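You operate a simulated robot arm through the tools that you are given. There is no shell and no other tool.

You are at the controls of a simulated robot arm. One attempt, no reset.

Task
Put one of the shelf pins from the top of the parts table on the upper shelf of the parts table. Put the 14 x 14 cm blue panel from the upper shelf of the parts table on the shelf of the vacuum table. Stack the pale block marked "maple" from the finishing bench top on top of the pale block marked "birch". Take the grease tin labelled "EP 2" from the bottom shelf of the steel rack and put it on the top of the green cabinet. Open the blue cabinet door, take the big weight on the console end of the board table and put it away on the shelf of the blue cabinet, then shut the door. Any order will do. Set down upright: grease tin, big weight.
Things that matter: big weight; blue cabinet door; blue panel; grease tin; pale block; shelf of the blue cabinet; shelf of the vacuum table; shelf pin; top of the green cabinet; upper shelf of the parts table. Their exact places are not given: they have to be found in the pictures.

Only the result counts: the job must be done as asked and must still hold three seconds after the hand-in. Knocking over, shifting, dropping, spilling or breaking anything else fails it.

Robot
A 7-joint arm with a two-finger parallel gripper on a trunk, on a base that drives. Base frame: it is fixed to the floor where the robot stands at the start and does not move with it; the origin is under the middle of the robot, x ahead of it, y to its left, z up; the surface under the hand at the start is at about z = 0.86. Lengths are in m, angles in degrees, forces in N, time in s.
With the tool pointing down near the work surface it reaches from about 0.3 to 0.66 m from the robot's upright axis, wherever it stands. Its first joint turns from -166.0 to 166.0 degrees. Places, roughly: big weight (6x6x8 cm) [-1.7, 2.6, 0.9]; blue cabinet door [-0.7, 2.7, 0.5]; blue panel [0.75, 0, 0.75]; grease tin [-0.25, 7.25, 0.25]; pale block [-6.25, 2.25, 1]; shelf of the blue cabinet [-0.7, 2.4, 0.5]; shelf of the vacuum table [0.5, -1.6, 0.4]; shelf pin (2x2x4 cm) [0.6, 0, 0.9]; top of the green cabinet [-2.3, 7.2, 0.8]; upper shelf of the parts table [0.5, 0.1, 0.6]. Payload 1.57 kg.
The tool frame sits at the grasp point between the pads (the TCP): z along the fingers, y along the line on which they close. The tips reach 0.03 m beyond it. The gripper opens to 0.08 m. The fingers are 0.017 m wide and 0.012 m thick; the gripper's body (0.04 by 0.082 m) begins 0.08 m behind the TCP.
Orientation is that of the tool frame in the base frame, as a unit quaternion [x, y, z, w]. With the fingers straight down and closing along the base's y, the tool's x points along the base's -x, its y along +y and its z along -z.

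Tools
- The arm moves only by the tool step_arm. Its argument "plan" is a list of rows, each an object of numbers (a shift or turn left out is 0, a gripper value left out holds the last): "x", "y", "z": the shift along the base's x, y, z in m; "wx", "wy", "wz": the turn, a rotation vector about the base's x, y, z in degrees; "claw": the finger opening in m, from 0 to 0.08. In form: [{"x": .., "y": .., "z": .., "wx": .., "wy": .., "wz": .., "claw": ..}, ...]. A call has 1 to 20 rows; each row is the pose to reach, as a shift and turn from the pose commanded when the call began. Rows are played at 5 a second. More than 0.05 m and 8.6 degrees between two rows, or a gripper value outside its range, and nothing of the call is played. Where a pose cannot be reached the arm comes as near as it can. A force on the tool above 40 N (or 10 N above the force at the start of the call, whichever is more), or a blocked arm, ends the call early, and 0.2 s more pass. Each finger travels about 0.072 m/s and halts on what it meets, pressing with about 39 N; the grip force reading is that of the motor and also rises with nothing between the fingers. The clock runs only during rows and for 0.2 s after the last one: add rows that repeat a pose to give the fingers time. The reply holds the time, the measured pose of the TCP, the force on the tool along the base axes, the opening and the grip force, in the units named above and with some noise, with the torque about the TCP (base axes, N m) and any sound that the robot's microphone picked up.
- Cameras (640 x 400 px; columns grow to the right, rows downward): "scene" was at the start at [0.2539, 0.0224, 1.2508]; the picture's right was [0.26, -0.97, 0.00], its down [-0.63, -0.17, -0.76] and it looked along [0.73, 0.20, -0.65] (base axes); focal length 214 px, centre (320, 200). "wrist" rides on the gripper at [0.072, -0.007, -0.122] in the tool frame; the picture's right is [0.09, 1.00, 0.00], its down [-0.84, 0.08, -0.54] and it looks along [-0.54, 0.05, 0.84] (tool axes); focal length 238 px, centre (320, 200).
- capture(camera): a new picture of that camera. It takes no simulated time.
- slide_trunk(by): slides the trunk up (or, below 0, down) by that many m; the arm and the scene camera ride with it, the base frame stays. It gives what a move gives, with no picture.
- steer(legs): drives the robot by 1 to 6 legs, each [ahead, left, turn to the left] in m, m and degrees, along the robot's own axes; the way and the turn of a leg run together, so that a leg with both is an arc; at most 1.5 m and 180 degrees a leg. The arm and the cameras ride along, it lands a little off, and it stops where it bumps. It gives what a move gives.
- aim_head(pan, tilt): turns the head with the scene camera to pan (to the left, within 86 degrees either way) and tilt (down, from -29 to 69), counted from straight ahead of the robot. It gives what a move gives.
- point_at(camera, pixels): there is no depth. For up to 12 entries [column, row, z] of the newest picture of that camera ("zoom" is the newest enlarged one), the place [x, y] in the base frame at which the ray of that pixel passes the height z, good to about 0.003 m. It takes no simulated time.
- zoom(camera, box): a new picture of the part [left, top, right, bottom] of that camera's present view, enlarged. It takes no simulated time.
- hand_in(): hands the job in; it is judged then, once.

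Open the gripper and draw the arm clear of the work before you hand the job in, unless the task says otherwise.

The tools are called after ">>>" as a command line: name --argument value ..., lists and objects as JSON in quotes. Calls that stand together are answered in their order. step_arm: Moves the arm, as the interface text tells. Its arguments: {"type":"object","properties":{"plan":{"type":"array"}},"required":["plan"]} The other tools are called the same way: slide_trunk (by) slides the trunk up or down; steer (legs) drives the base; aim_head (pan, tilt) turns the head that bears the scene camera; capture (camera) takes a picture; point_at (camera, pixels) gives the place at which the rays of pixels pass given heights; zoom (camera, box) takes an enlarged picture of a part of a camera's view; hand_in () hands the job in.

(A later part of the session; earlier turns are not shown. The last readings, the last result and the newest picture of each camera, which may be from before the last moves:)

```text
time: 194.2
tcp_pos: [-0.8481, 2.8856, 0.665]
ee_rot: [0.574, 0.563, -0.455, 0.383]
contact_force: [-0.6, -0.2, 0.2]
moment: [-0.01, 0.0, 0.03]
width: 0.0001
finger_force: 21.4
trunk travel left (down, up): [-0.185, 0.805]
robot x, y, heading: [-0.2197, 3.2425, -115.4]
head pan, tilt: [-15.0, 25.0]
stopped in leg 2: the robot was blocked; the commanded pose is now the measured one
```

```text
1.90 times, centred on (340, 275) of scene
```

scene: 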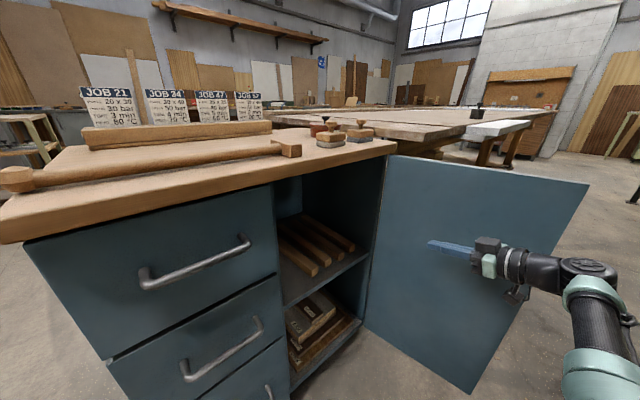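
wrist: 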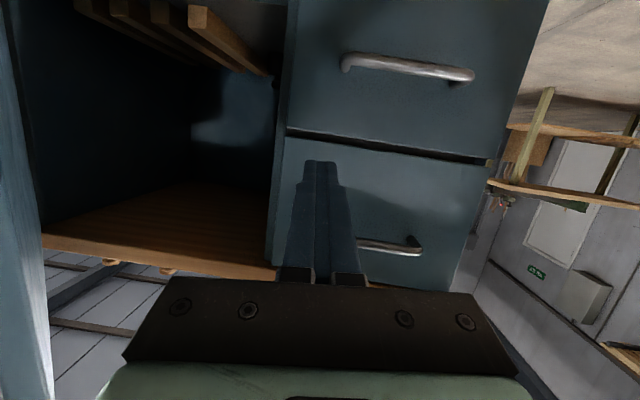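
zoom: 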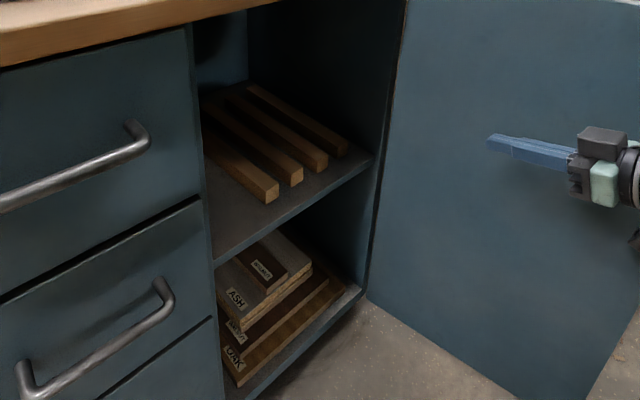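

The door stands at about 102°, leaving the shelf's right side free. I retract the hand away from the door first.

>>> step_arm --plan '[{"x": 0.045, "y": 0.01}, {"x": 0.09, "y": 0.02}, {"x": 0.135, "y": 0.03}, {"x": 0.18, "y": 0.04}, {"x": 0.225, "y": 0.05}, {"x": 0.27, "y": 0.055}, {"x": 0.315, "y": 0.06}, {"x": 0.36, "y": 0.065}, {"x": 0.4, "y": 0.065}, {"x": 0.4, "y": 0.065}]'

>>> aim_head --pan -25 --tilt 35

>>> capture --camera "scene"

>>> capture --camera "wrist"

```text
time: 196.4
tcp_pos: [-0.4661, 2.9492, 0.6539]
ee_rot: [0.572, 0.565, -0.454, 0.384]
contact_force: [-0.5, 0.1, 0.9]
moment: [0.01, 0.0, 0.04]
width: 0.0
finger_force: 21.3
out of reach, approached as far as the arm can: row 9, 10
trunk travel left (down, up): [-0.185, 0.805]
robot x, y, heading: [-0.2197, 3.2504, -114.9]
head pan, tilt: [-15.0, 25.0]
```

```text
time: 197.1
tcp_pos: [-0.4663, 2.9486, 0.6545]
ee_rot: [0.572, 0.565, -0.455, 0.384]
contact_force: [-0.6, -0.3, 0.5]
moment: [-0.01, -0.02, -0.04]
width: 0.0003
finger_force: 21.1
trunk travel left (down, up): [-0.185, 0.805]
robot x, y, heading: [-0.2224, 3.2487, -115.0]
head pan, tilt: [-25.0, 35.0]
```

```text
taken
```

scene: 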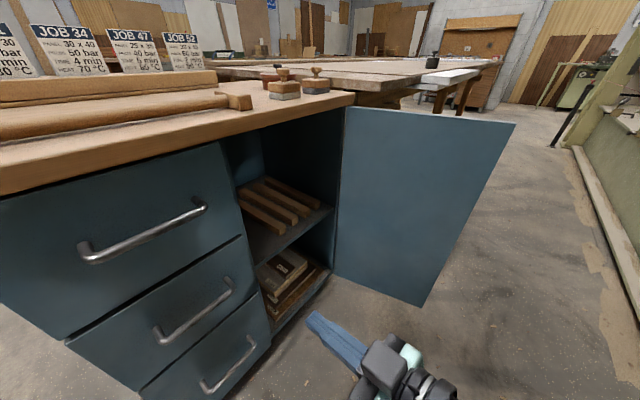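

```text
taken
```

wrist: 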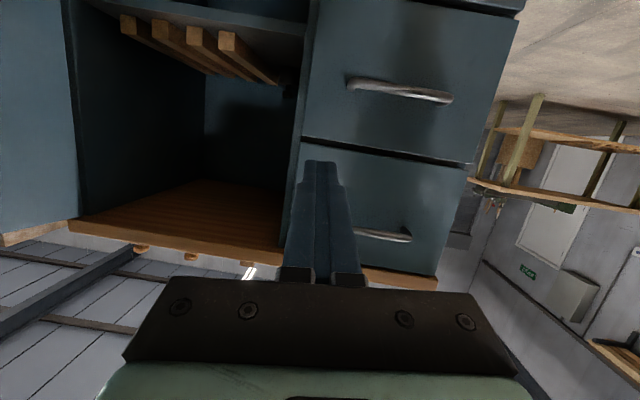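

Good views of the cabinet inside. I zoom both pictures to map the bars and free space on the shelf.

>>> zoom --camera "scene" --box '[220, 160, 360, 320]'

>>> zoom --camera "wrist" --box '[60, 0, 320, 130]'

```text
2.50 times, centred on (290, 240) of scene
```

zoom: 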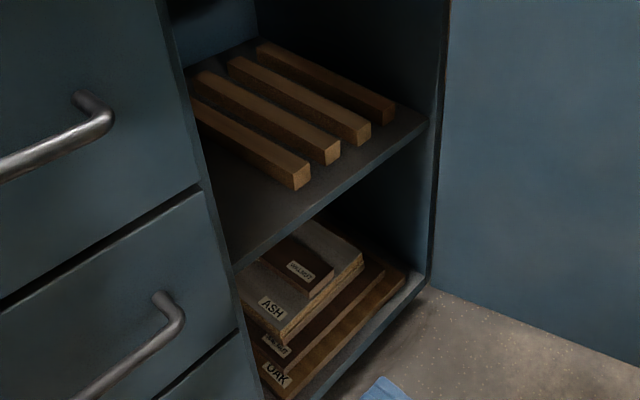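

```text
2.46 times, centred on (190, 65) of wrist
```

zoom: 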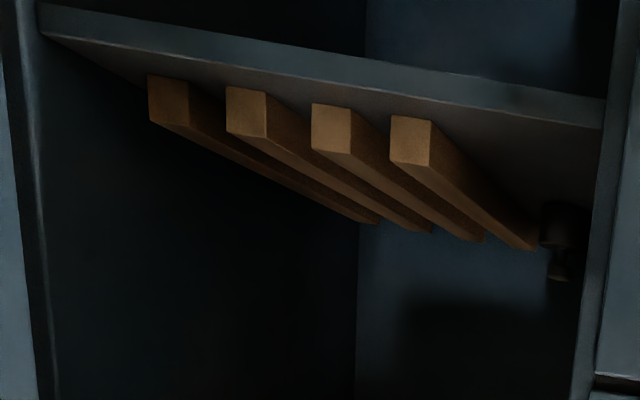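

I cross rays for the front face centre of the bar nearest the drawers (scene (282.8,230.4), wrist (227,40.6)) and the shelf's front edge at the hinge wall.

>>> point_at --camera "scene" --pixels '[[282.8, 230.4, 0.42], [282.8, 230.4, 0.45], [282.8, 230.4, 0.48], [282.8, 230.4, 0.51], [333.2, 208, 0.42], [333.2, 208, 0.45], [333.2, 208, 0.48], [256, 267, 0.42], [256, 267, 0.45], [256, 267, 0.48], [422, 305, 0.03]]'

>>> point_at --camera "wrist" --pixels '[[227, 40.6, 0.42], [227, 40.6, 0.45], [227, 40.6, 0.48], [227, 40.6, 0.51], [306, 36, 0.42], [306, 36, 0.45], [306, 36, 0.48]]'

```text
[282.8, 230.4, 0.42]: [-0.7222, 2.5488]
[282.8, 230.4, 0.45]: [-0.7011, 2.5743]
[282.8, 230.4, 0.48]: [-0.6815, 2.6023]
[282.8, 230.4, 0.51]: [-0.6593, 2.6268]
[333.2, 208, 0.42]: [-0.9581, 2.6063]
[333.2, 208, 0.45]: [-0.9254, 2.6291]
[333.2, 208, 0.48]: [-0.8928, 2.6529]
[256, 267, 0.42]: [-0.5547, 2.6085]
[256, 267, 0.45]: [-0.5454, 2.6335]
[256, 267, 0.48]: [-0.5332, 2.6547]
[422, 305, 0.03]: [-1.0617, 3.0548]
```

```text
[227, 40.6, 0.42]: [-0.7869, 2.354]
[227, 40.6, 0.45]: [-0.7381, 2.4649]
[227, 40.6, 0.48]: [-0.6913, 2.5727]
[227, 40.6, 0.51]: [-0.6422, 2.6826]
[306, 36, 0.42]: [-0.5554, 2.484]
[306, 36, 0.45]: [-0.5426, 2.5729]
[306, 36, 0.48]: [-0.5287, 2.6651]
```

The shelf is at z≈0.475 with front edge y≈2.65; the bars end at x≈−0.66, so there's a 12 cm wide free zone x −0.655..−0.535 by the drawers. Now I turn to face −x to pass the open door and fetch the weight.

>>> steer --legs '[[0, 0, -65]]'

>>> aim_head --pan 0 --tilt 30

>>> capture --camera "scene"

```text
time: 200.4
tcp_pos: [-0.5939, 3.3551, 0.6503]
ee_rot: [0.788, 0.16, -0.589, 0.081]
contact_force: [1.2, -0.3, -0.1]
moment: [-0.03, 0.01, -0.03]
width: 0.0001
finger_force: 21.3
trunk travel left (down, up): [-0.185, 0.805]
robot x, y, heading: [-0.2199, 3.243, 179.2]
head pan, tilt: [-25.0, 35.0]
```

```text
time: 201.3
tcp_pos: [-0.5939, 3.354, 0.6512]
ee_rot: [0.787, 0.16, -0.59, 0.082]
contact_force: [0.6, 0.3, 0.1]
moment: [0.01, 0.02, 0.0]
width: 0.0
finger_force: 21.2
trunk travel left (down, up): [-0.185, 0.805]
robot x, y, heading: [-0.2193, 3.2455, 179.2]
head pan, tilt: [0.0, 30.0]
```

```text
taken
```

scene: 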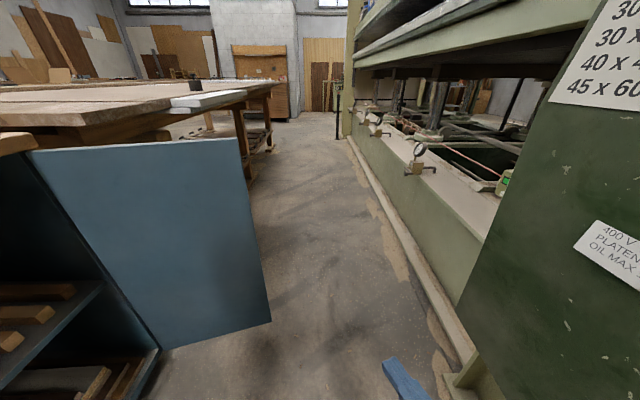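

I look down the aisle: door's free bottom corner (271,321), press kerb at (440,330), valve handles at (415,165), console lower edge (458,305).

>>> point_at --camera "scene" --pixels '[[271, 321, 0.05], [162, 349, 0.05], [440, 330, 0.0], [385, 225, 0.0], [405, 172, 0.6], [405, 172, 0.5], [458, 305, 0.4], [458, 305, 0.35], [430, 165, 0.6]]'

>>> zoom --camera "scene" --box '[330, 100, 530, 380]'

```text
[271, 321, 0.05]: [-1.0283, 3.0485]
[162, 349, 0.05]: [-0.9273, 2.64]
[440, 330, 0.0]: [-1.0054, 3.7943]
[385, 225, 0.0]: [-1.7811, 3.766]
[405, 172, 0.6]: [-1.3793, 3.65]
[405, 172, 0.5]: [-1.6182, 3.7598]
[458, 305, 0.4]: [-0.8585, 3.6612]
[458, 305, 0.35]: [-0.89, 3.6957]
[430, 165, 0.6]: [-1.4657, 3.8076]
```

```text
1.43 times, centred on (430, 240) of scene
```

zoom: 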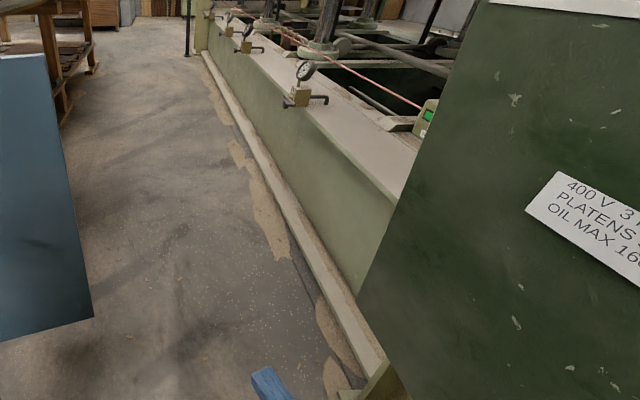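

The gap at the door edge is about 0.73 m (y 3.05–3.78). My elbow may stick out to the right (north), so I look at the arm first.

>>> aim_head --pan -50 --tilt 30

>>> capture --camera "scene"

```text
time: 202.4
tcp_pos: [-0.5945, 3.3563, 0.65]
ee_rot: [0.788, 0.159, -0.59, 0.081]
contact_force: [-0.1, 0.8, 0.2]
moment: [-0.01, 0.02, 0.0]
width: 0.0001
finger_force: 21.6
trunk travel left (down, up): [-0.185, 0.805]
robot x, y, heading: [-0.22, 3.2454, 179.0]
head pan, tilt: [-50.0, 30.0]
```

```text
taken
```

scene: 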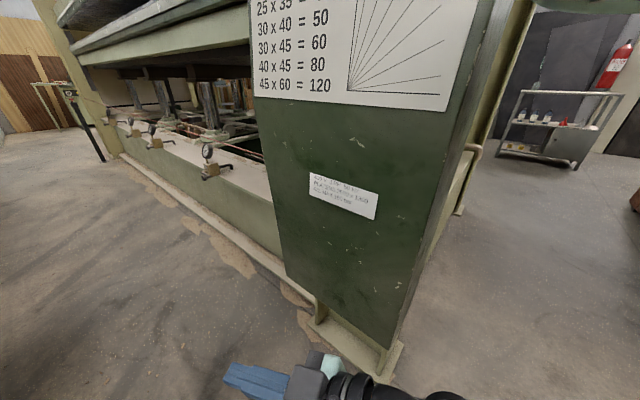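

The forearm runs toward the north-east, so the elbow would come near the console. I raise the trunk 0.4 (hand above door and table) and stretch the hand forward-left to bring the elbow in.

>>> slide_trunk --by 0.4

>>> step_arm --plan '[{"x": -0.032, "y": -0.032}, {"x": -0.064, "y": -0.064}, {"x": -0.096, "y": -0.096}, {"x": -0.128, "y": -0.128}, {"x": -0.16, "y": -0.16}, {"x": -0.192, "y": -0.192}, {"x": -0.224, "y": -0.224}, {"x": -0.256, "y": -0.256}, {"x": -0.256, "y": -0.256}]'

>>> aim_head --pan -15 --tilt 45

>>> capture --camera "scene"

```text
time: 206.3
tcp_pos: [-0.5936, 3.3562, 1.0511]
ee_rot: [0.787, 0.159, -0.59, 0.081]
contact_force: [0.2, 0.7, 1.0]
moment: [-0.01, -0.01, -0.02]
width: 0.0003
finger_force: 21.4
trunk travel left (down, up): [-0.585, 0.405]
robot x, y, heading: [-0.2162, 3.2435, 179.0]
head pan, tilt: [-50.0, 30.0]
```

```text
time: 208.3
tcp_pos: [-0.8512, 3.0981, 1.0499]
ee_rot: [0.787, 0.159, -0.59, 0.081]
contact_force: [0.4, -0.2, -0.3]
moment: [-0.04, 0.04, -0.01]
width: 0.0
finger_force: 21.0
out of reach, approached as far as the arm can: row 1
trunk travel left (down, up): [-0.585, 0.405]
robot x, y, heading: [-0.218, 3.2469, 179.0]
head pan, tilt: [-50.0, 30.0]
```

```text
time: 209.3
tcp_pos: [-0.8503, 3.0983, 1.0495]
ee_rot: [0.787, 0.16, -0.59, 0.082]
contact_force: [0.0, -0.5, 1.7]
moment: [0.03, 0.01, 0.01]
width: 0.0
finger_force: 21.5
trunk travel left (down, up): [-0.585, 0.405]
robot x, y, heading: [-0.2168, 3.251, 179.2]
head pan, tilt: [-15.0, 45.0]
```

```text
taken
```

scene: 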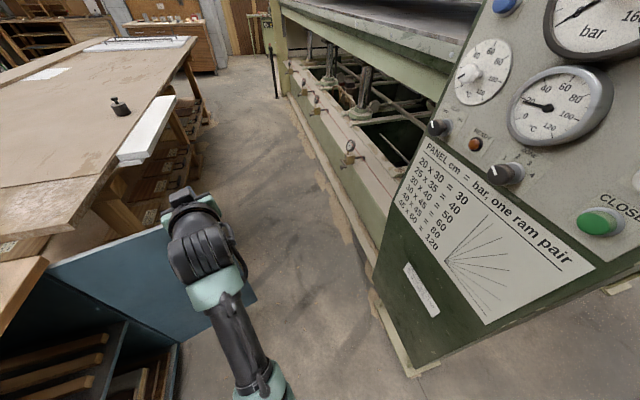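

The weight stands at (118,105) on the board table; a white board overhangs its edge at (150,130). The elbow is now clear of the console. I slip right 9 cm and drive 1.3 m west along y≈3.35.

>>> steer --legs '[[0, -0.085, 0.8], [0.6, 0, 0], [0.65, 0, 0]]'

>>> aim_head --pan 50 --tilt 35

>>> capture --camera "scene"

```text
time: 210.6
tcp_pos: [-0.8435, 3.1738, 1.0529]
ee_rot: [0.785, 0.165, -0.592, 0.084]
contact_force: [-0.3, 0.7, 0.4]
moment: [0.01, 0.0, 0.01]
width: 0.0
finger_force: 21.2
trunk travel left (down, up): [-0.585, 0.405]
robot x, y, heading: [-0.2137, 3.3326, 179.7]
head pan, tilt: [-15.0, 45.0]
stopped in leg 2: the robot was blocked; the commanded pose is now the measured one
```

```text
time: 212.0
tcp_pos: [-0.843, 3.1754, 1.0524]
ee_rot: [0.785, 0.166, -0.592, 0.084]
contact_force: [-0.9, 0.8, 0.0]
moment: [-0.01, 0.0, 0.01]
width: 0.0
finger_force: 21.5
trunk travel left (down, up): [-0.585, 0.405]
robot x, y, heading: [-0.2186, 3.3335, 180.0]
head pan, tilt: [50.0, 35.0]
```

```text
taken
```

scene: 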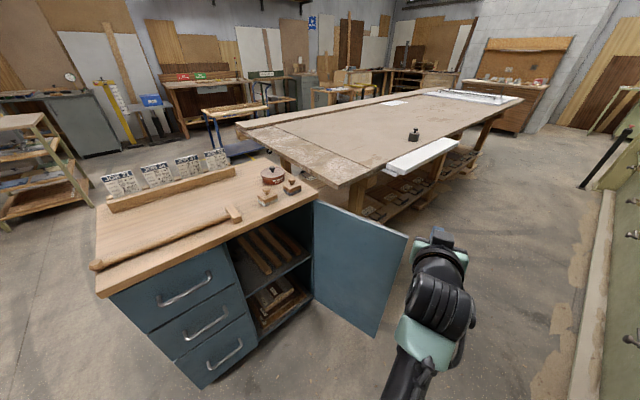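

The drive was blocked at once at x≈−0.21. I look right and down to see what is in the way.

>>> aim_head --pan -60 --tilt 50

>>> capture --camera "scene"

>>> aim_head --pan -10 --tilt 65

>>> capture --camera "scene"

```text
time: 213.9
tcp_pos: [-0.843, 3.1731, 1.052]
ee_rot: [0.785, 0.166, -0.591, 0.084]
contact_force: [-0.7, -0.2, -0.6]
moment: [0.0, 0.03, 0.01]
width: 0.0
finger_force: 21.2
trunk travel left (down, up): [-0.585, 0.405]
robot x, y, heading: [-0.2181, 3.3295, 179.8]
head pan, tilt: [-60.0, 50.0]
```

```text
taken
```

scene: 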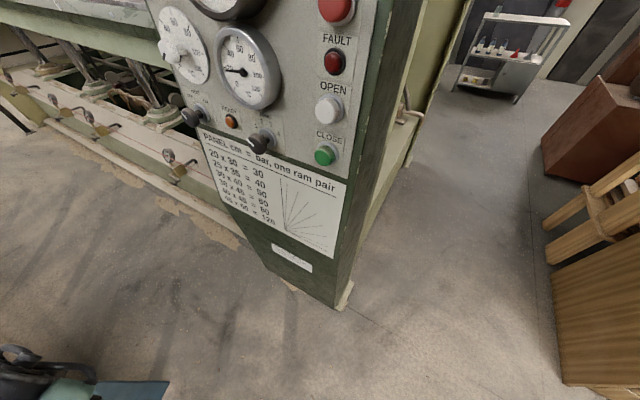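

```text
time: 215.1
tcp_pos: [-0.8423, 3.1745, 1.0528]
ee_rot: [0.785, 0.167, -0.591, 0.084]
contact_force: [-0.5, 0.1, 0.5]
moment: [-0.01, 0.0, -0.04]
width: 0.0
finger_force: 21.3
trunk travel left (down, up): [-0.585, 0.405]
robot x, y, heading: [-0.2194, 3.3326, 179.8]
head pan, tilt: [-10.0, 65.0]
```

```text
taken
```

scene: 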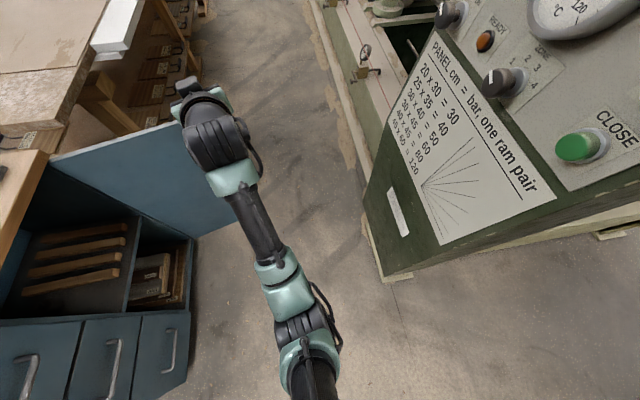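

The arm seems clear; I measure the console's lower corner (385,283) again and its bottom-left corner.

>>> point_at --camera "scene" --pixels '[[385, 283, 0.3], [385, 283, 0.4], [385, 283, 0.5], [365, 200, 0.4], [365, 200, 0.3], [555, 220, 0.9], [412, 278, 0.0], [320, 200, 0.0], [250, 225, 0.05]]'

>>> zoom --camera "scene" --box '[340, 180, 640, 330]'

```text
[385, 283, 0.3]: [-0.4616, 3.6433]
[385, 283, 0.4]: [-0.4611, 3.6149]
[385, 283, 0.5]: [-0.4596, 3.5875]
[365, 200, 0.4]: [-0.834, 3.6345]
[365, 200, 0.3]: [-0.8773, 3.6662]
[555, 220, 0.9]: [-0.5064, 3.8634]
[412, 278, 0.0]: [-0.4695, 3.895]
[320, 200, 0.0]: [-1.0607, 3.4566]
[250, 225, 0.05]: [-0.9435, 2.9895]
```

```text
2.13 times, centred on (490, 255) of scene
```

zoom: 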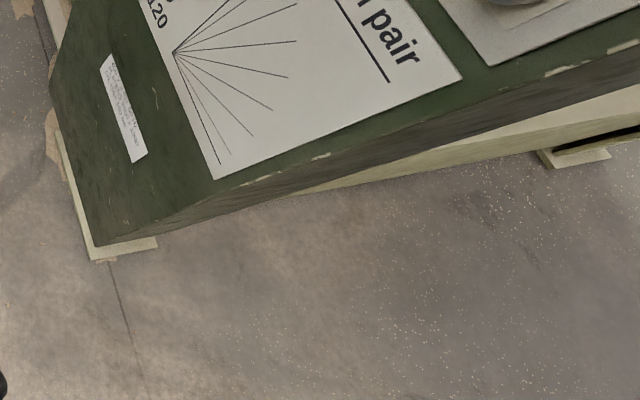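

The console's lower near corner is at about (−0.46, 3.60, z 0.48), nearer than thought. I shift back left 9 cm (toward the cabinet) and try a short forward move.

>>> steer --legs '[[0, 0.09, 0], [0.1, 0, 0]]'

```text
time: 217.1
tcp_pos: [-0.9415, 3.0758, 1.0544]
ee_rot: [0.783, 0.168, -0.593, 0.079]
contact_force: [-0.1, 0.3, -0.3]
moment: [-0.01, -0.02, -0.01]
width: 0.0
finger_force: 21.6
trunk travel left (down, up): [-0.585, 0.405]
robot x, y, heading: [-0.322, 3.2428, 179.7]
head pan, tilt: [-10.0, 65.0]
stopped in leg 2: the robot was blocked; the commanded pose is now the measured one
```

It moved to x=−0.322 and stopped again, so something on the robot's right front meets the console corner. I look to the right and down to see my own arm.

>>> aim_head --pan -40 --tilt 69

>>> capture --camera "scene"

>>> aim_head --pan -86 --tilt 45

>>> capture --camera "scene"

```text
time: 218.1
tcp_pos: [-0.9425, 3.0765, 1.0544]
ee_rot: [0.783, 0.168, -0.593, 0.078]
contact_force: [0.1, -0.1, -0.1]
moment: [-0.02, -0.01, -0.02]
width: 0.0001
finger_force: 21.5
trunk travel left (down, up): [-0.585, 0.405]
robot x, y, heading: [-0.318, 3.2449, 180.0]
head pan, tilt: [-40.0, 68.8]
```

```text
taken
```

scene: 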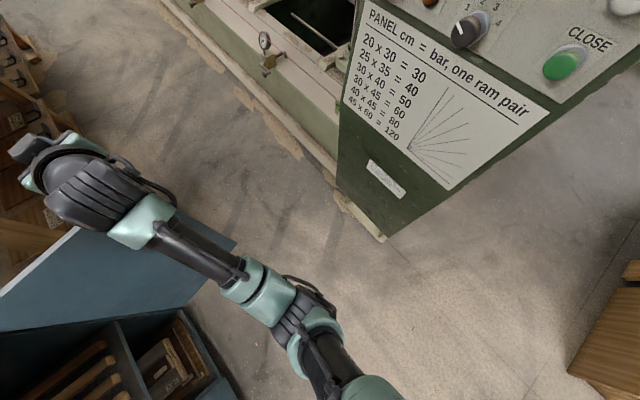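

```text
time: 219.2
tcp_pos: [-0.9424, 3.0772, 1.0548]
ee_rot: [0.783, 0.169, -0.593, 0.079]
contact_force: [0.0, -0.1, 0.1]
moment: [-0.01, -0.03, 0.0]
width: 0.0
finger_force: 21.2
trunk travel left (down, up): [-0.585, 0.405]
robot x, y, heading: [-0.3228, 3.2453, 179.7]
head pan, tilt: [-85.9, 45.0]
```

```text
taken
```

scene: 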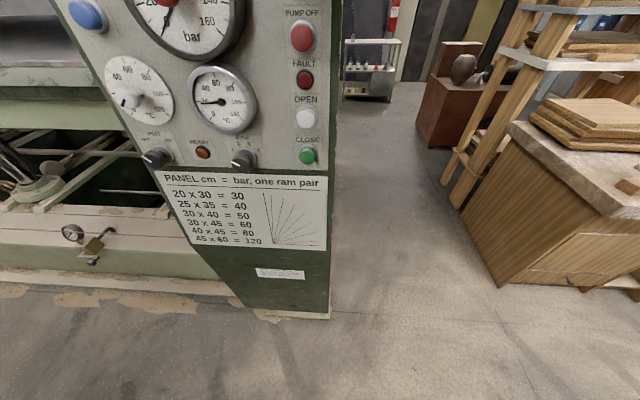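

I can't see anything touching. I gather one more data point: shift left 5 cm and try forward again.

>>> steer --legs '[[-0.03, 0.05, 0], [0.15, 0, 0]]'

>>> point_at --camera "scene" --pixels '[[330, 318, 0.0], [330, 312, 0.48], [330, 312, 0.4], [330, 312, 0.3], [243, 303, 0.4]]'

```text
time: 221.1
tcp_pos: [-1.0713, 3.0376, 1.0493]
ee_rot: [0.787, 0.164, -0.589, 0.084]
contact_force: [-0.3, -0.5, -0.6]
moment: [-0.05, 0.01, 0.0]
width: 0.0
finger_force: 21.0
trunk travel left (down, up): [-0.585, 0.405]
robot x, y, heading: [-0.4449, 3.1899, 179.8]
head pan, tilt: [-85.9, 45.0]
```

```text
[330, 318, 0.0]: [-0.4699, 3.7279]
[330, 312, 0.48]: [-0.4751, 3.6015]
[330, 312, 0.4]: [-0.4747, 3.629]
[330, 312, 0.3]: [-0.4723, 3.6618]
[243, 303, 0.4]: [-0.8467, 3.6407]
```

At y=3.19 it moved freely, so the robot's effective half-width is about 0.37 m against the console corner (−0.47, 3.60). With the door open the gap by its edge (0.73 m) is too narrow to pass, so I look for a way around the board table's far end.

>>> aim_head --pan 5 --tilt 12

>>> capture --camera "scene"

>>> zoom --camera "scene" --box '[100, 60, 420, 260]'

```text
time: 222.8
tcp_pos: [-1.0715, 3.0375, 1.0488]
ee_rot: [0.787, 0.164, -0.589, 0.084]
contact_force: [-0.4, -0.3, 0.6]
moment: [0.0, -0.01, 0.02]
width: 0.0
finger_force: 21.0
trunk travel left (down, up): [-0.585, 0.405]
robot x, y, heading: [-0.443, 3.1923, 179.7]
head pan, tilt: [5.0, 12.0]
```

```text
taken
```

scene: 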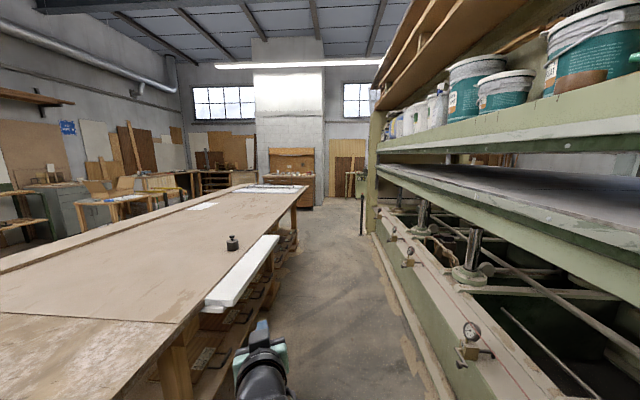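

```text
2.00 times, centred on (260, 160) of scene
```

zoom: 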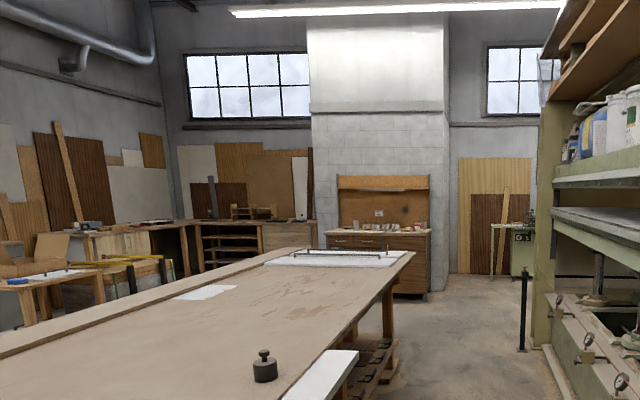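

I measure: table far end corners (308,186), (237,185), the weight (232,250), white board corners (278,236), (207,305), (235,307).

>>> point_at --camera "scene" --pixels '[[308, 186, 0.86], [237, 185, 0.86], [232, 250, 0.86], [278, 236, 0.87], [207, 303, 0.87], [232, 305, 0.87], [178, 325, 0.86], [363, 235, 0.0], [313, 205, 0.0], [270, 201, 0.0], [200, 350, 0.82]]'

>>> zoom --camera "scene" --box '[200, 220, 300, 320]'

```text
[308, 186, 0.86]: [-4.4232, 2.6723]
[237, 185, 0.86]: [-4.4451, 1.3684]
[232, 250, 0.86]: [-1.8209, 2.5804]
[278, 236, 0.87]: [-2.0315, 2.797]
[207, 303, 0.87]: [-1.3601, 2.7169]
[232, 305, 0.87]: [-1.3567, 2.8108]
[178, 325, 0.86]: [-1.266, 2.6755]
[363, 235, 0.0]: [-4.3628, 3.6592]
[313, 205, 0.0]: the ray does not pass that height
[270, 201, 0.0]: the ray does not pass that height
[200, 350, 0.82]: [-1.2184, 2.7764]
```

```text
4.00 times, centred on (250, 270) of scene
```

zoom: 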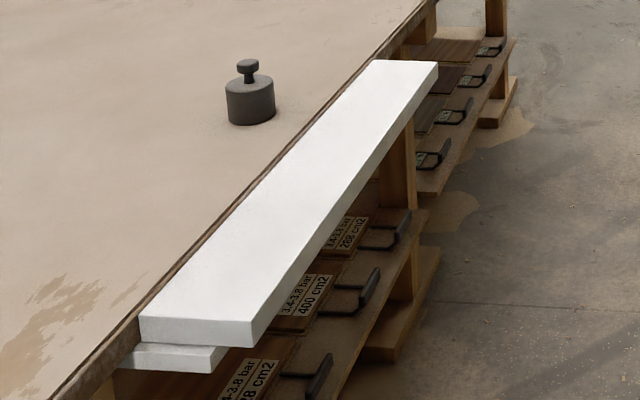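

The weight stands at (−1.82, 2.58) on the table; the board table spans x −1.05..−4.43, y 1.37–2.67. Since the finishing bench lies beyond, I go around: first back out east and south.

>>> steer --legs '[[-0.85, 0, 0], [0, 1.2, 0], [0, 1.15, 0]]'

>>> aim_head --pan 0 --tilt 25

>>> capture --camera "scene"

```text
time: 238.3
tcp_pos: [-0.2577, 0.7306, 1.0494]
ee_rot: [0.788, 0.159, -0.589, 0.08]
contact_force: [0.1, -0.7, 0.2]
moment: [0.03, -0.01, 0.01]
width: 0.0
finger_force: 21.5
trunk travel left (down, up): [-0.585, 0.405]
robot x, y, heading: [0.3713, 0.8772, 179.0]
head pan, tilt: [5.0, 12.0]
```

```text
time: 239.0
tcp_pos: [-0.2568, 0.7307, 1.0491]
ee_rot: [0.788, 0.16, -0.59, 0.081]
contact_force: [-1.2, 0.2, 0.7]
moment: [0.02, -0.02, 0.01]
width: 0.0001
finger_force: 21.7
trunk travel left (down, up): [-0.585, 0.405]
robot x, y, heading: [0.371, 0.8802, 179.2]
head pan, tilt: [0.0, 25.0]
```

```text
taken
```

scene: 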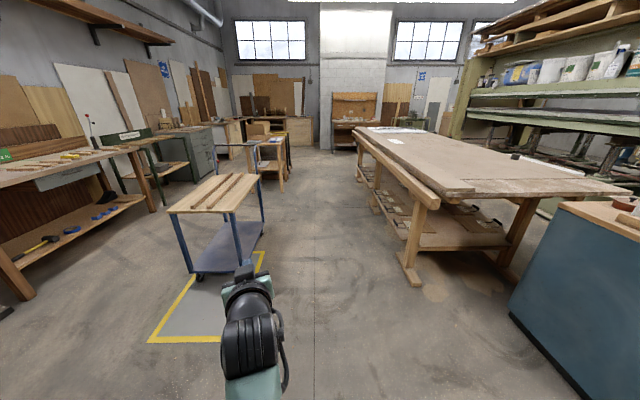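

The corridor between the cart and the board table is clear. I drive 4.3 m west.

>>> steer --legs '[[0, 0, 0.8], [1.45, 0, 0], [1.45, 0, 0], [1.45, 0, 0]]'

>>> capture --camera "scene"

```text
time: 260.1
tcp_pos: [-4.5952, 0.6955, 1.0491]
ee_rot: [0.785, 0.173, -0.589, 0.091]
contact_force: [-0.3, -0.7, 0.2]
moment: [-0.02, 0.02, 0.01]
width: 0.0
finger_force: 21.7
trunk travel left (down, up): [-0.585, 0.405]
robot x, y, heading: [-3.9706, 0.8668, -179.0]
head pan, tilt: [0.0, 25.0]
```

```text
taken
```

scene: 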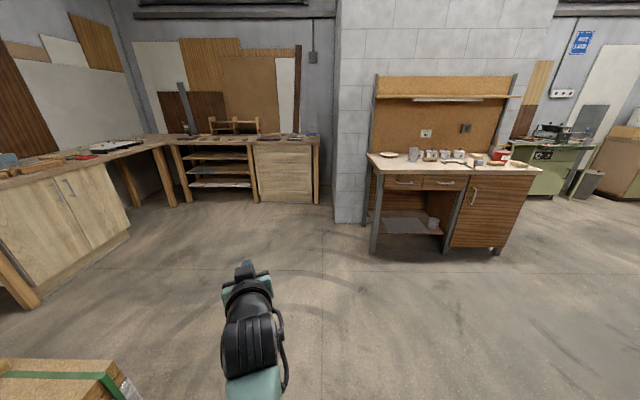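

The finishing bench is ahead at (440,170) with small items on top. I zoom in.

>>> zoom --camera "scene" --box '[360, 130, 550, 260]'

>>> zoom --camera "scene" --box '[365, 140, 545, 180]'

>>> point_at --camera "scene" --pixels '[[373, 253, 0.0], [445, 253, 0.0], [500, 255, 0.0], [370, 158, 0.9], [535, 170, 0.9], [375, 171, 0.9], [530, 168, 0.9], [60, 360, 0.4]]'

```text
3.08 times, centred on (455, 195) of scene
```

zoom: 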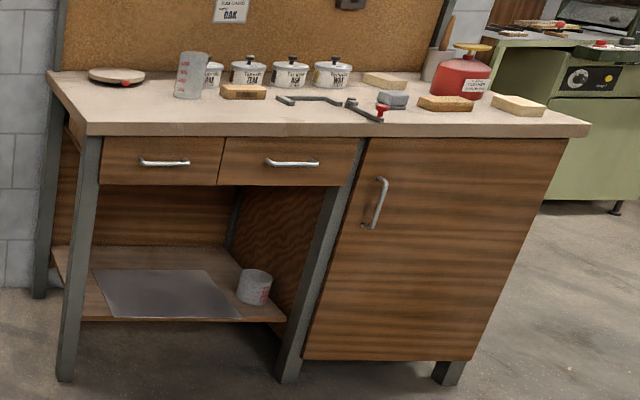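

```text
3.56 times, centred on (455, 160) of scene
```

zoom: 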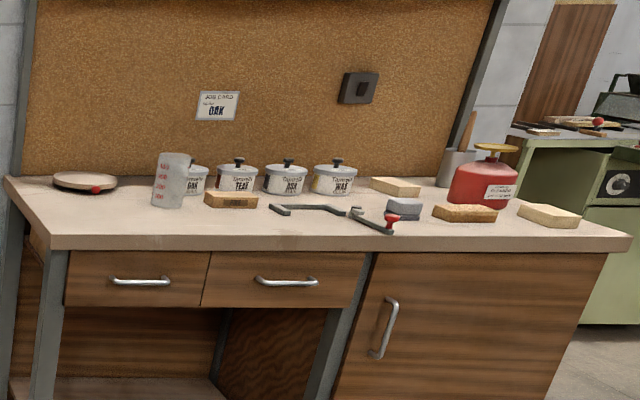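

```text
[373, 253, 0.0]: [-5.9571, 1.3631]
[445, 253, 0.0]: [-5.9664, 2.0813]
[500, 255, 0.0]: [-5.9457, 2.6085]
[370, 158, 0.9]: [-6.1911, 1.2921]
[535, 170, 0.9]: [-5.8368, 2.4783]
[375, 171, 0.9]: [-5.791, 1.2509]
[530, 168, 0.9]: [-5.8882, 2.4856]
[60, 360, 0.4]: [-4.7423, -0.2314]
```

The bench's front edge is near x≈−5.9, y 1.3–2.65, with pale blocks around (395,187) and (548,215) in the zoom. I drive forward and then north to stand before it.

>>> steer --legs '[[1.0, 0, -1], [0, -1.3, 0]]'

>>> aim_head --pan 0 --tilt 30

>>> capture --camera "scene"

```text
time: 271.3
tcp_pos: [-5.5909, 1.9805, 1.0493]
ee_rot: [0.787, 0.161, -0.59, 0.082]
contact_force: [-0.3, -0.1, -0.7]
moment: [-0.01, -0.03, 0.01]
width: 0.0001
finger_force: 21.8
trunk travel left (down, up): [-0.585, 0.405]
robot x, y, heading: [-4.9614, 2.1313, 179.5]
head pan, tilt: [0.0, 25.0]
```

```text
time: 272.0
tcp_pos: [-5.5912, 1.9795, 1.0491]
ee_rot: [0.787, 0.161, -0.589, 0.082]
contact_force: [-0.2, -0.2, 0.1]
moment: [0.02, 0.03, 0.01]
width: 0.0002
finger_force: 21.4
trunk travel left (down, up): [-0.585, 0.405]
robot x, y, heading: [-4.9612, 2.1292, 179.1]
head pan, tilt: [0.0, 30.0]
```

```text
taken
```

scene: 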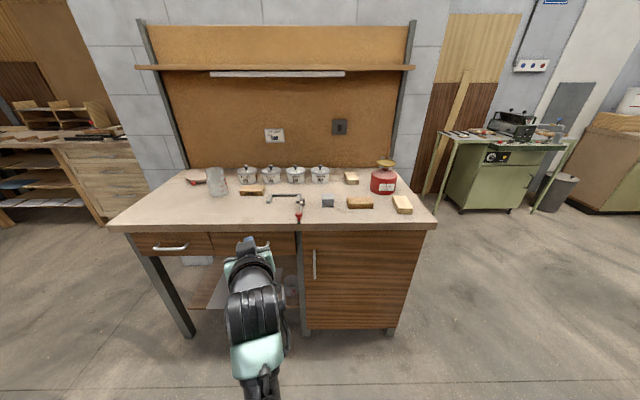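

>>> zoom --camera "scene" --box '[320, 160, 440, 230]'

>>> zoom --camera "scene" --box '[180, 160, 340, 230]'

>>> point_at --camera "scene" --pixels '[[402, 212, 0.9], [352, 183, 0.9], [360, 207, 0.9], [328, 205, 0.9], [250, 193, 0.9], [380, 192, 0.9], [110, 225, 0.9], [435, 222, 0.9], [299, 215, 0.9], [218, 193, 0.9]]'

```text
5.33 times, centred on (380, 195) of scene
```

zoom: 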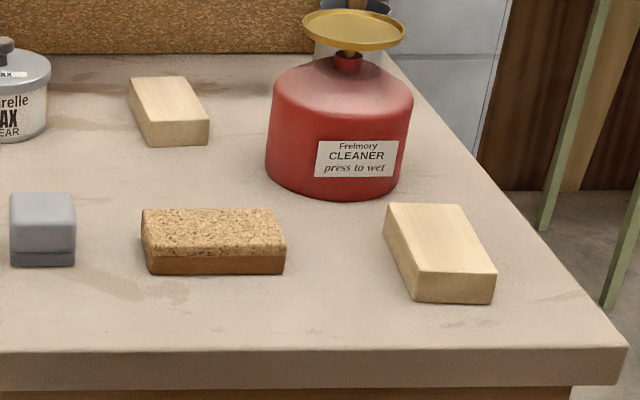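

```text
4.00 times, centred on (260, 195) of scene
```

zoom: 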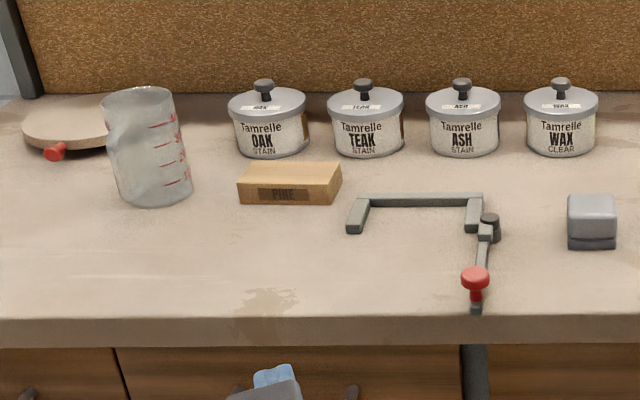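

```text
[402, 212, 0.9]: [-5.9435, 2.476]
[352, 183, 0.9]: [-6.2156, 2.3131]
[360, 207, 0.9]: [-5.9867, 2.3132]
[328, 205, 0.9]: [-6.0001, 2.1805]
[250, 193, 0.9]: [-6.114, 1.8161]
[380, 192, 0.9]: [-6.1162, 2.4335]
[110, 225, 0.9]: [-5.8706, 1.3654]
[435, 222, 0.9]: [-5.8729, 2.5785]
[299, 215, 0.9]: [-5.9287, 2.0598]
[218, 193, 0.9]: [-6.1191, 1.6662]
```

Two pale blocks: back one at about (−6.2, 2.31), front right one at (−5.95, 2.48); their marks aren't on the faces seen from here. I move north 0.75 m to see their other sides.

>>> steer --legs '[[0, -0.8, 0]]'

>>> aim_head --pan 35 --tilt 30

>>> capture --camera "scene"

```text
time: 276.3
tcp_pos: [-5.5773, 2.786, 1.0505]
ee_rot: [0.787, 0.158, -0.59, 0.08]
contact_force: [-0.2, -0.3, -1.0]
moment: [-0.04, 0.01, -0.02]
width: 0.0
finger_force: 21.1
trunk travel left (down, up): [-0.585, 0.405]
robot x, y, heading: [-4.945, 2.9323, 178.9]
head pan, tilt: [0.0, 30.0]
```

```text
time: 277.3
tcp_pos: [-5.5782, 2.7867, 1.0494]
ee_rot: [0.787, 0.159, -0.591, 0.081]
contact_force: [-0.6, 0.5, -0.6]
moment: [0.01, -0.02, -0.04]
width: 0.0002
finger_force: 21.2
trunk travel left (down, up): [-0.585, 0.405]
robot x, y, heading: [-4.9471, 2.9322, 179.0]
head pan, tilt: [35.0, 30.0]
```

```text
taken
```

scene: 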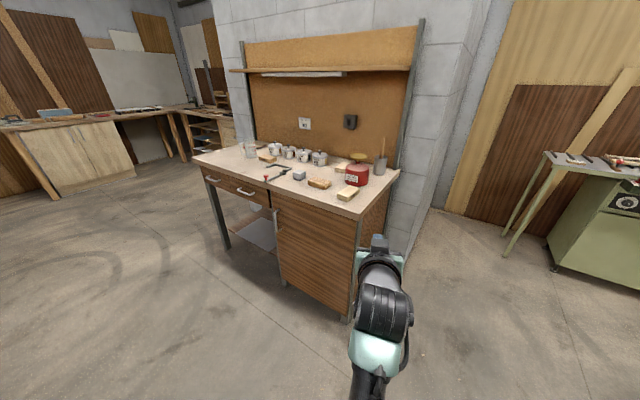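

>>> zoom --camera "scene" --box '[300, 150, 400, 210]'

>>> zoom --camera "scene" --box '[325, 155, 375, 205]'

```text
6.40 times, centred on (350, 180) of scene
```

zoom: 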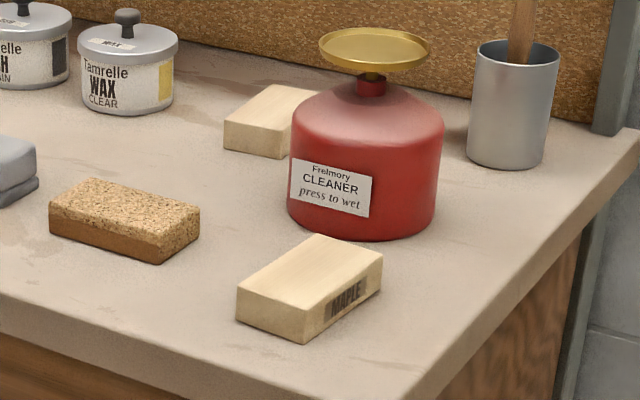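

```text
8.00 times, centred on (350, 180) of scene
```

zoom: 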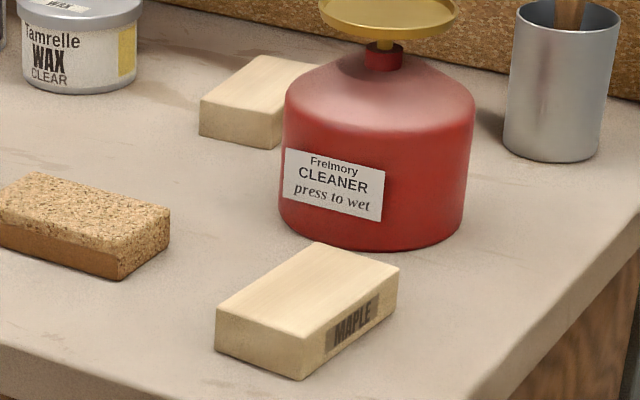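

The front-right pale block is marked MAPLE; the back pale one should be the birch. I now point the tool straight down, open the gripper, and draw the hand in and up before going closer.

>>> step_arm --plan '[{"x": 0.026, "y": 0.005, "z": 0.012, "wx": 2.7, "wy": -7.7, "claw": 0.08}, {"x": 0.052, "y": 0.01, "z": 0.024, "wx": 5.4, "wy": -15.4}, {"x": 0.078, "y": 0.015, "z": 0.036, "wx": 8.0, "wy": -23.0}, {"x": 0.104, "y": 0.02, "z": 0.048, "wx": 10.7, "wy": -30.7}, {"x": 0.13, "y": 0.025, "z": 0.06, "wx": 13.4, "wy": -38.4}, {"x": 0.156, "y": 0.03, "z": 0.07, "wx": 16.1, "wy": -46.1}, {"x": 0.182, "y": 0.035, "z": 0.08, "wx": 18.7, "wy": -53.7}, {"x": 0.208, "y": 0.04, "z": 0.09, "wx": 21.4, "wy": -61.4}, {"x": 0.23, "y": 0.045, "z": 0.1, "wx": 24.1, "wy": -69.1}, {"x": 0.23, "y": 0.045, "z": 0.1, "wx": 24.1, "wy": -69.1}]'

```text
time: 279.5
tcp_pos: [-5.3472, 2.8325, 1.1498]
ee_rot: [0.98, 0.197, 0.001, -0.001]
contact_force: [0.1, 0.1, 1.4]
moment: [0.01, -0.02, 0.0]
width: 0.08
finger_force: 0.0
out of reach, approached as far as the arm can: row 4
trunk travel left (down, up): [-0.585, 0.405]
robot x, y, heading: [-4.9448, 2.9303, 178.8]
head pan, tilt: [35.0, 30.0]
```

The tool points down. I slide left 0.54 and forward 0.6 to stand close before the blocks.

>>> steer --legs '[[0, 0.54, 1.2], [0.6, 0, 0]]'

>>> aim_head --pan 0 --tilt 45

>>> capture --camera "scene"

>>> capture --camera "wrist"

```text
time: 285.6
tcp_pos: [-5.9532, 2.2936, 1.1491]
ee_rot: [0.979, 0.203, 0.001, -0.001]
contact_force: [0.2, -0.1, -0.3]
moment: [0.0, -0.01, 0.0]
width: 0.0798
finger_force: 0.0
trunk travel left (down, up): [-0.585, 0.405]
robot x, y, heading: [-5.5525, 2.3979, 179.4]
head pan, tilt: [35.0, 30.0]
```

```text
time: 286.6
tcp_pos: [-5.9535, 2.2932, 1.1496]
ee_rot: [0.979, 0.203, 0.001, -0.001]
contact_force: [-0.7, 0.5, -1.3]
moment: [-0.01, 0.0, -0.01]
width: 0.0798
finger_force: 0.1
trunk travel left (down, up): [-0.585, 0.405]
robot x, y, heading: [-5.5551, 2.3987, 179.2]
head pan, tilt: [0.0, 45.0]
```

```text
taken
```

scene: 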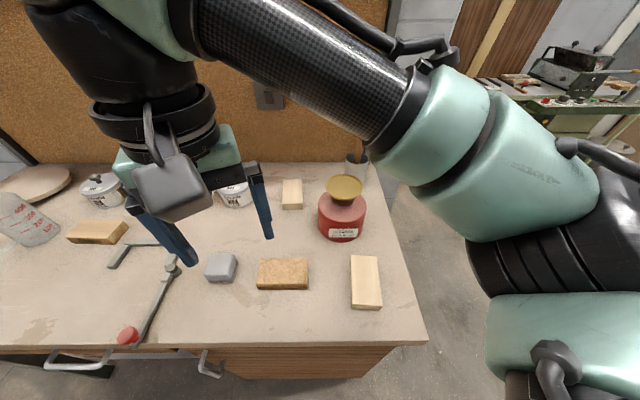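

```text
taken
```

wrist: 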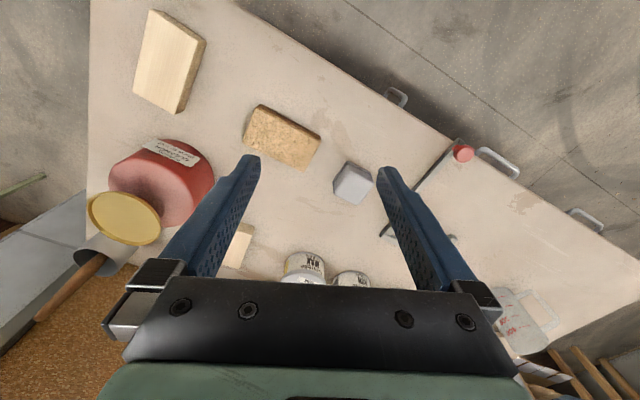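

From above, maple is at (366,282), birch-candidate at (292,193), cleaner at (342,215). I zoom for accurate corners.

>>> zoom --camera "scene" --box '[330, 240, 400, 320]'

>>> zoom --camera "scene" --box '[260, 165, 380, 245]'

```text
5.00 times, centred on (365, 280) of scene
```

zoom: 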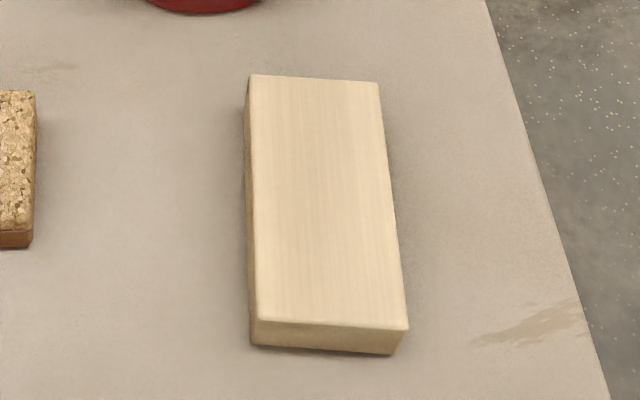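

```text
5.00 times, centred on (320, 205) of scene
```

zoom: 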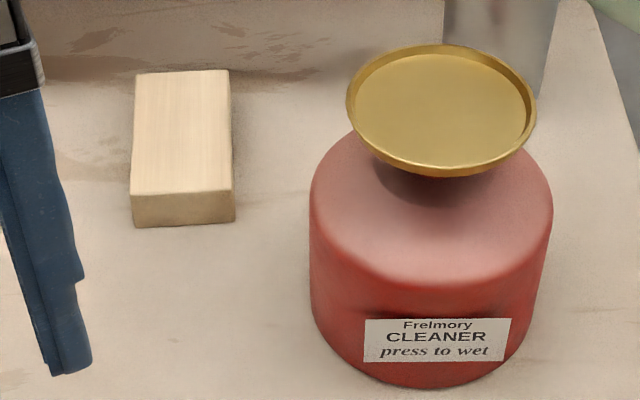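

I zoom the wrist view on both blocks too, to fix the bench height by crossing rays.

>>> zoom --camera "wrist" --box '[110, 0, 230, 120]'

>>> zoom --camera "wrist" --box '[190, 180, 330, 300]'

```text
3.33 times, centred on (170, 60) of wrist
```

zoom: 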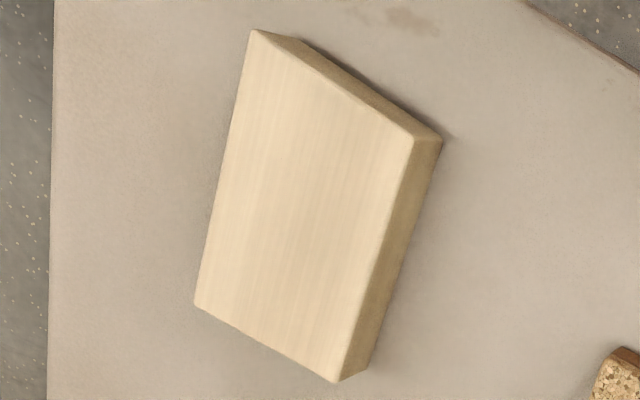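

```text
3.33 times, centred on (260, 240) of wrist
```

zoom: 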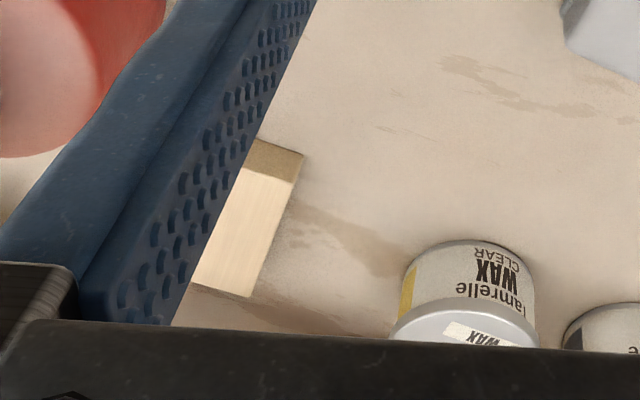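

I cross rays of the maple block's four top corners from both cameras for several heights.

>>> point_at --camera "scene" --pixels '[[382.6, 305.6, 0.92], [382.6, 305.6, 0.95], [352.4, 303.6, 0.92], [352.4, 303.6, 0.95], [351, 255, 0.92], [351, 255, 0.95], [376.6, 256.6, 0.92], [376.6, 256.6, 0.95]]'

>>> point_at --camera "wrist" --pixels '[[149.9, 8.9, 0.92], [149.9, 8.9, 0.95], [197.6, 41.4, 0.92], [197.6, 41.4, 0.95], [175.4, 115, 0.92], [175.4, 115, 0.95], [132.5, 90.9, 0.92], [132.5, 90.9, 0.95]]'

```text
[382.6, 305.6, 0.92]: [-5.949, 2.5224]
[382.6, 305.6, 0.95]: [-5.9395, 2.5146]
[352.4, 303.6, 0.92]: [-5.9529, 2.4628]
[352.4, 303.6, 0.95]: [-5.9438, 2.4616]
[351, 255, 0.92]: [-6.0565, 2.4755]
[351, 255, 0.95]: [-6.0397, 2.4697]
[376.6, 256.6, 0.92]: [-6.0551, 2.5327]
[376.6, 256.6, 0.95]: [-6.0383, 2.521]
```

```text
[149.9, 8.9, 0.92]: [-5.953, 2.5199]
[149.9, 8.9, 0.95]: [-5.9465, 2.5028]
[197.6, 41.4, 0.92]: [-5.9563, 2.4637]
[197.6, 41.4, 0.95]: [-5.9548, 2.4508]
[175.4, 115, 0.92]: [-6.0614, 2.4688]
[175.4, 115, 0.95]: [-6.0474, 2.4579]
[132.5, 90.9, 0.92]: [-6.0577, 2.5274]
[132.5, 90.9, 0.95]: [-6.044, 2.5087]
```

The maple block's top is at z≈0.917, centre (−6.006, 2.497), about 6 x 10.5 cm, turned −5°. Now the birch block and the cleaner.

>>> point_at --camera "scene" --pixels '[[283.4, 179.4, 0.917], [301.6, 179, 0.917], [302.8, 202.6, 0.917], [282.2, 204, 0.917], [282.6, 210, 0.887], [303, 209, 0.887], [318, 230, 0.887], [318.5, 212, 0.93], [335, 241, 0.887], [325.2, 185, 1.05], [325.2, 185, 1.0]]'

```text
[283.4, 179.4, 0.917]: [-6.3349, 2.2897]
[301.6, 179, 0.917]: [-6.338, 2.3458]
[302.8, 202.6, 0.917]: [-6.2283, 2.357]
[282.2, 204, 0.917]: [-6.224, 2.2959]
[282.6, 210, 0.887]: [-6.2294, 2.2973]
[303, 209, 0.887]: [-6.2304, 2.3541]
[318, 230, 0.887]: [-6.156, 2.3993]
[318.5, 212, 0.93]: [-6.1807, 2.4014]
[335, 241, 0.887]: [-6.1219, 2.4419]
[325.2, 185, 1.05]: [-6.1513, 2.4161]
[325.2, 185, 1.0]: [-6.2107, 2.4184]
```

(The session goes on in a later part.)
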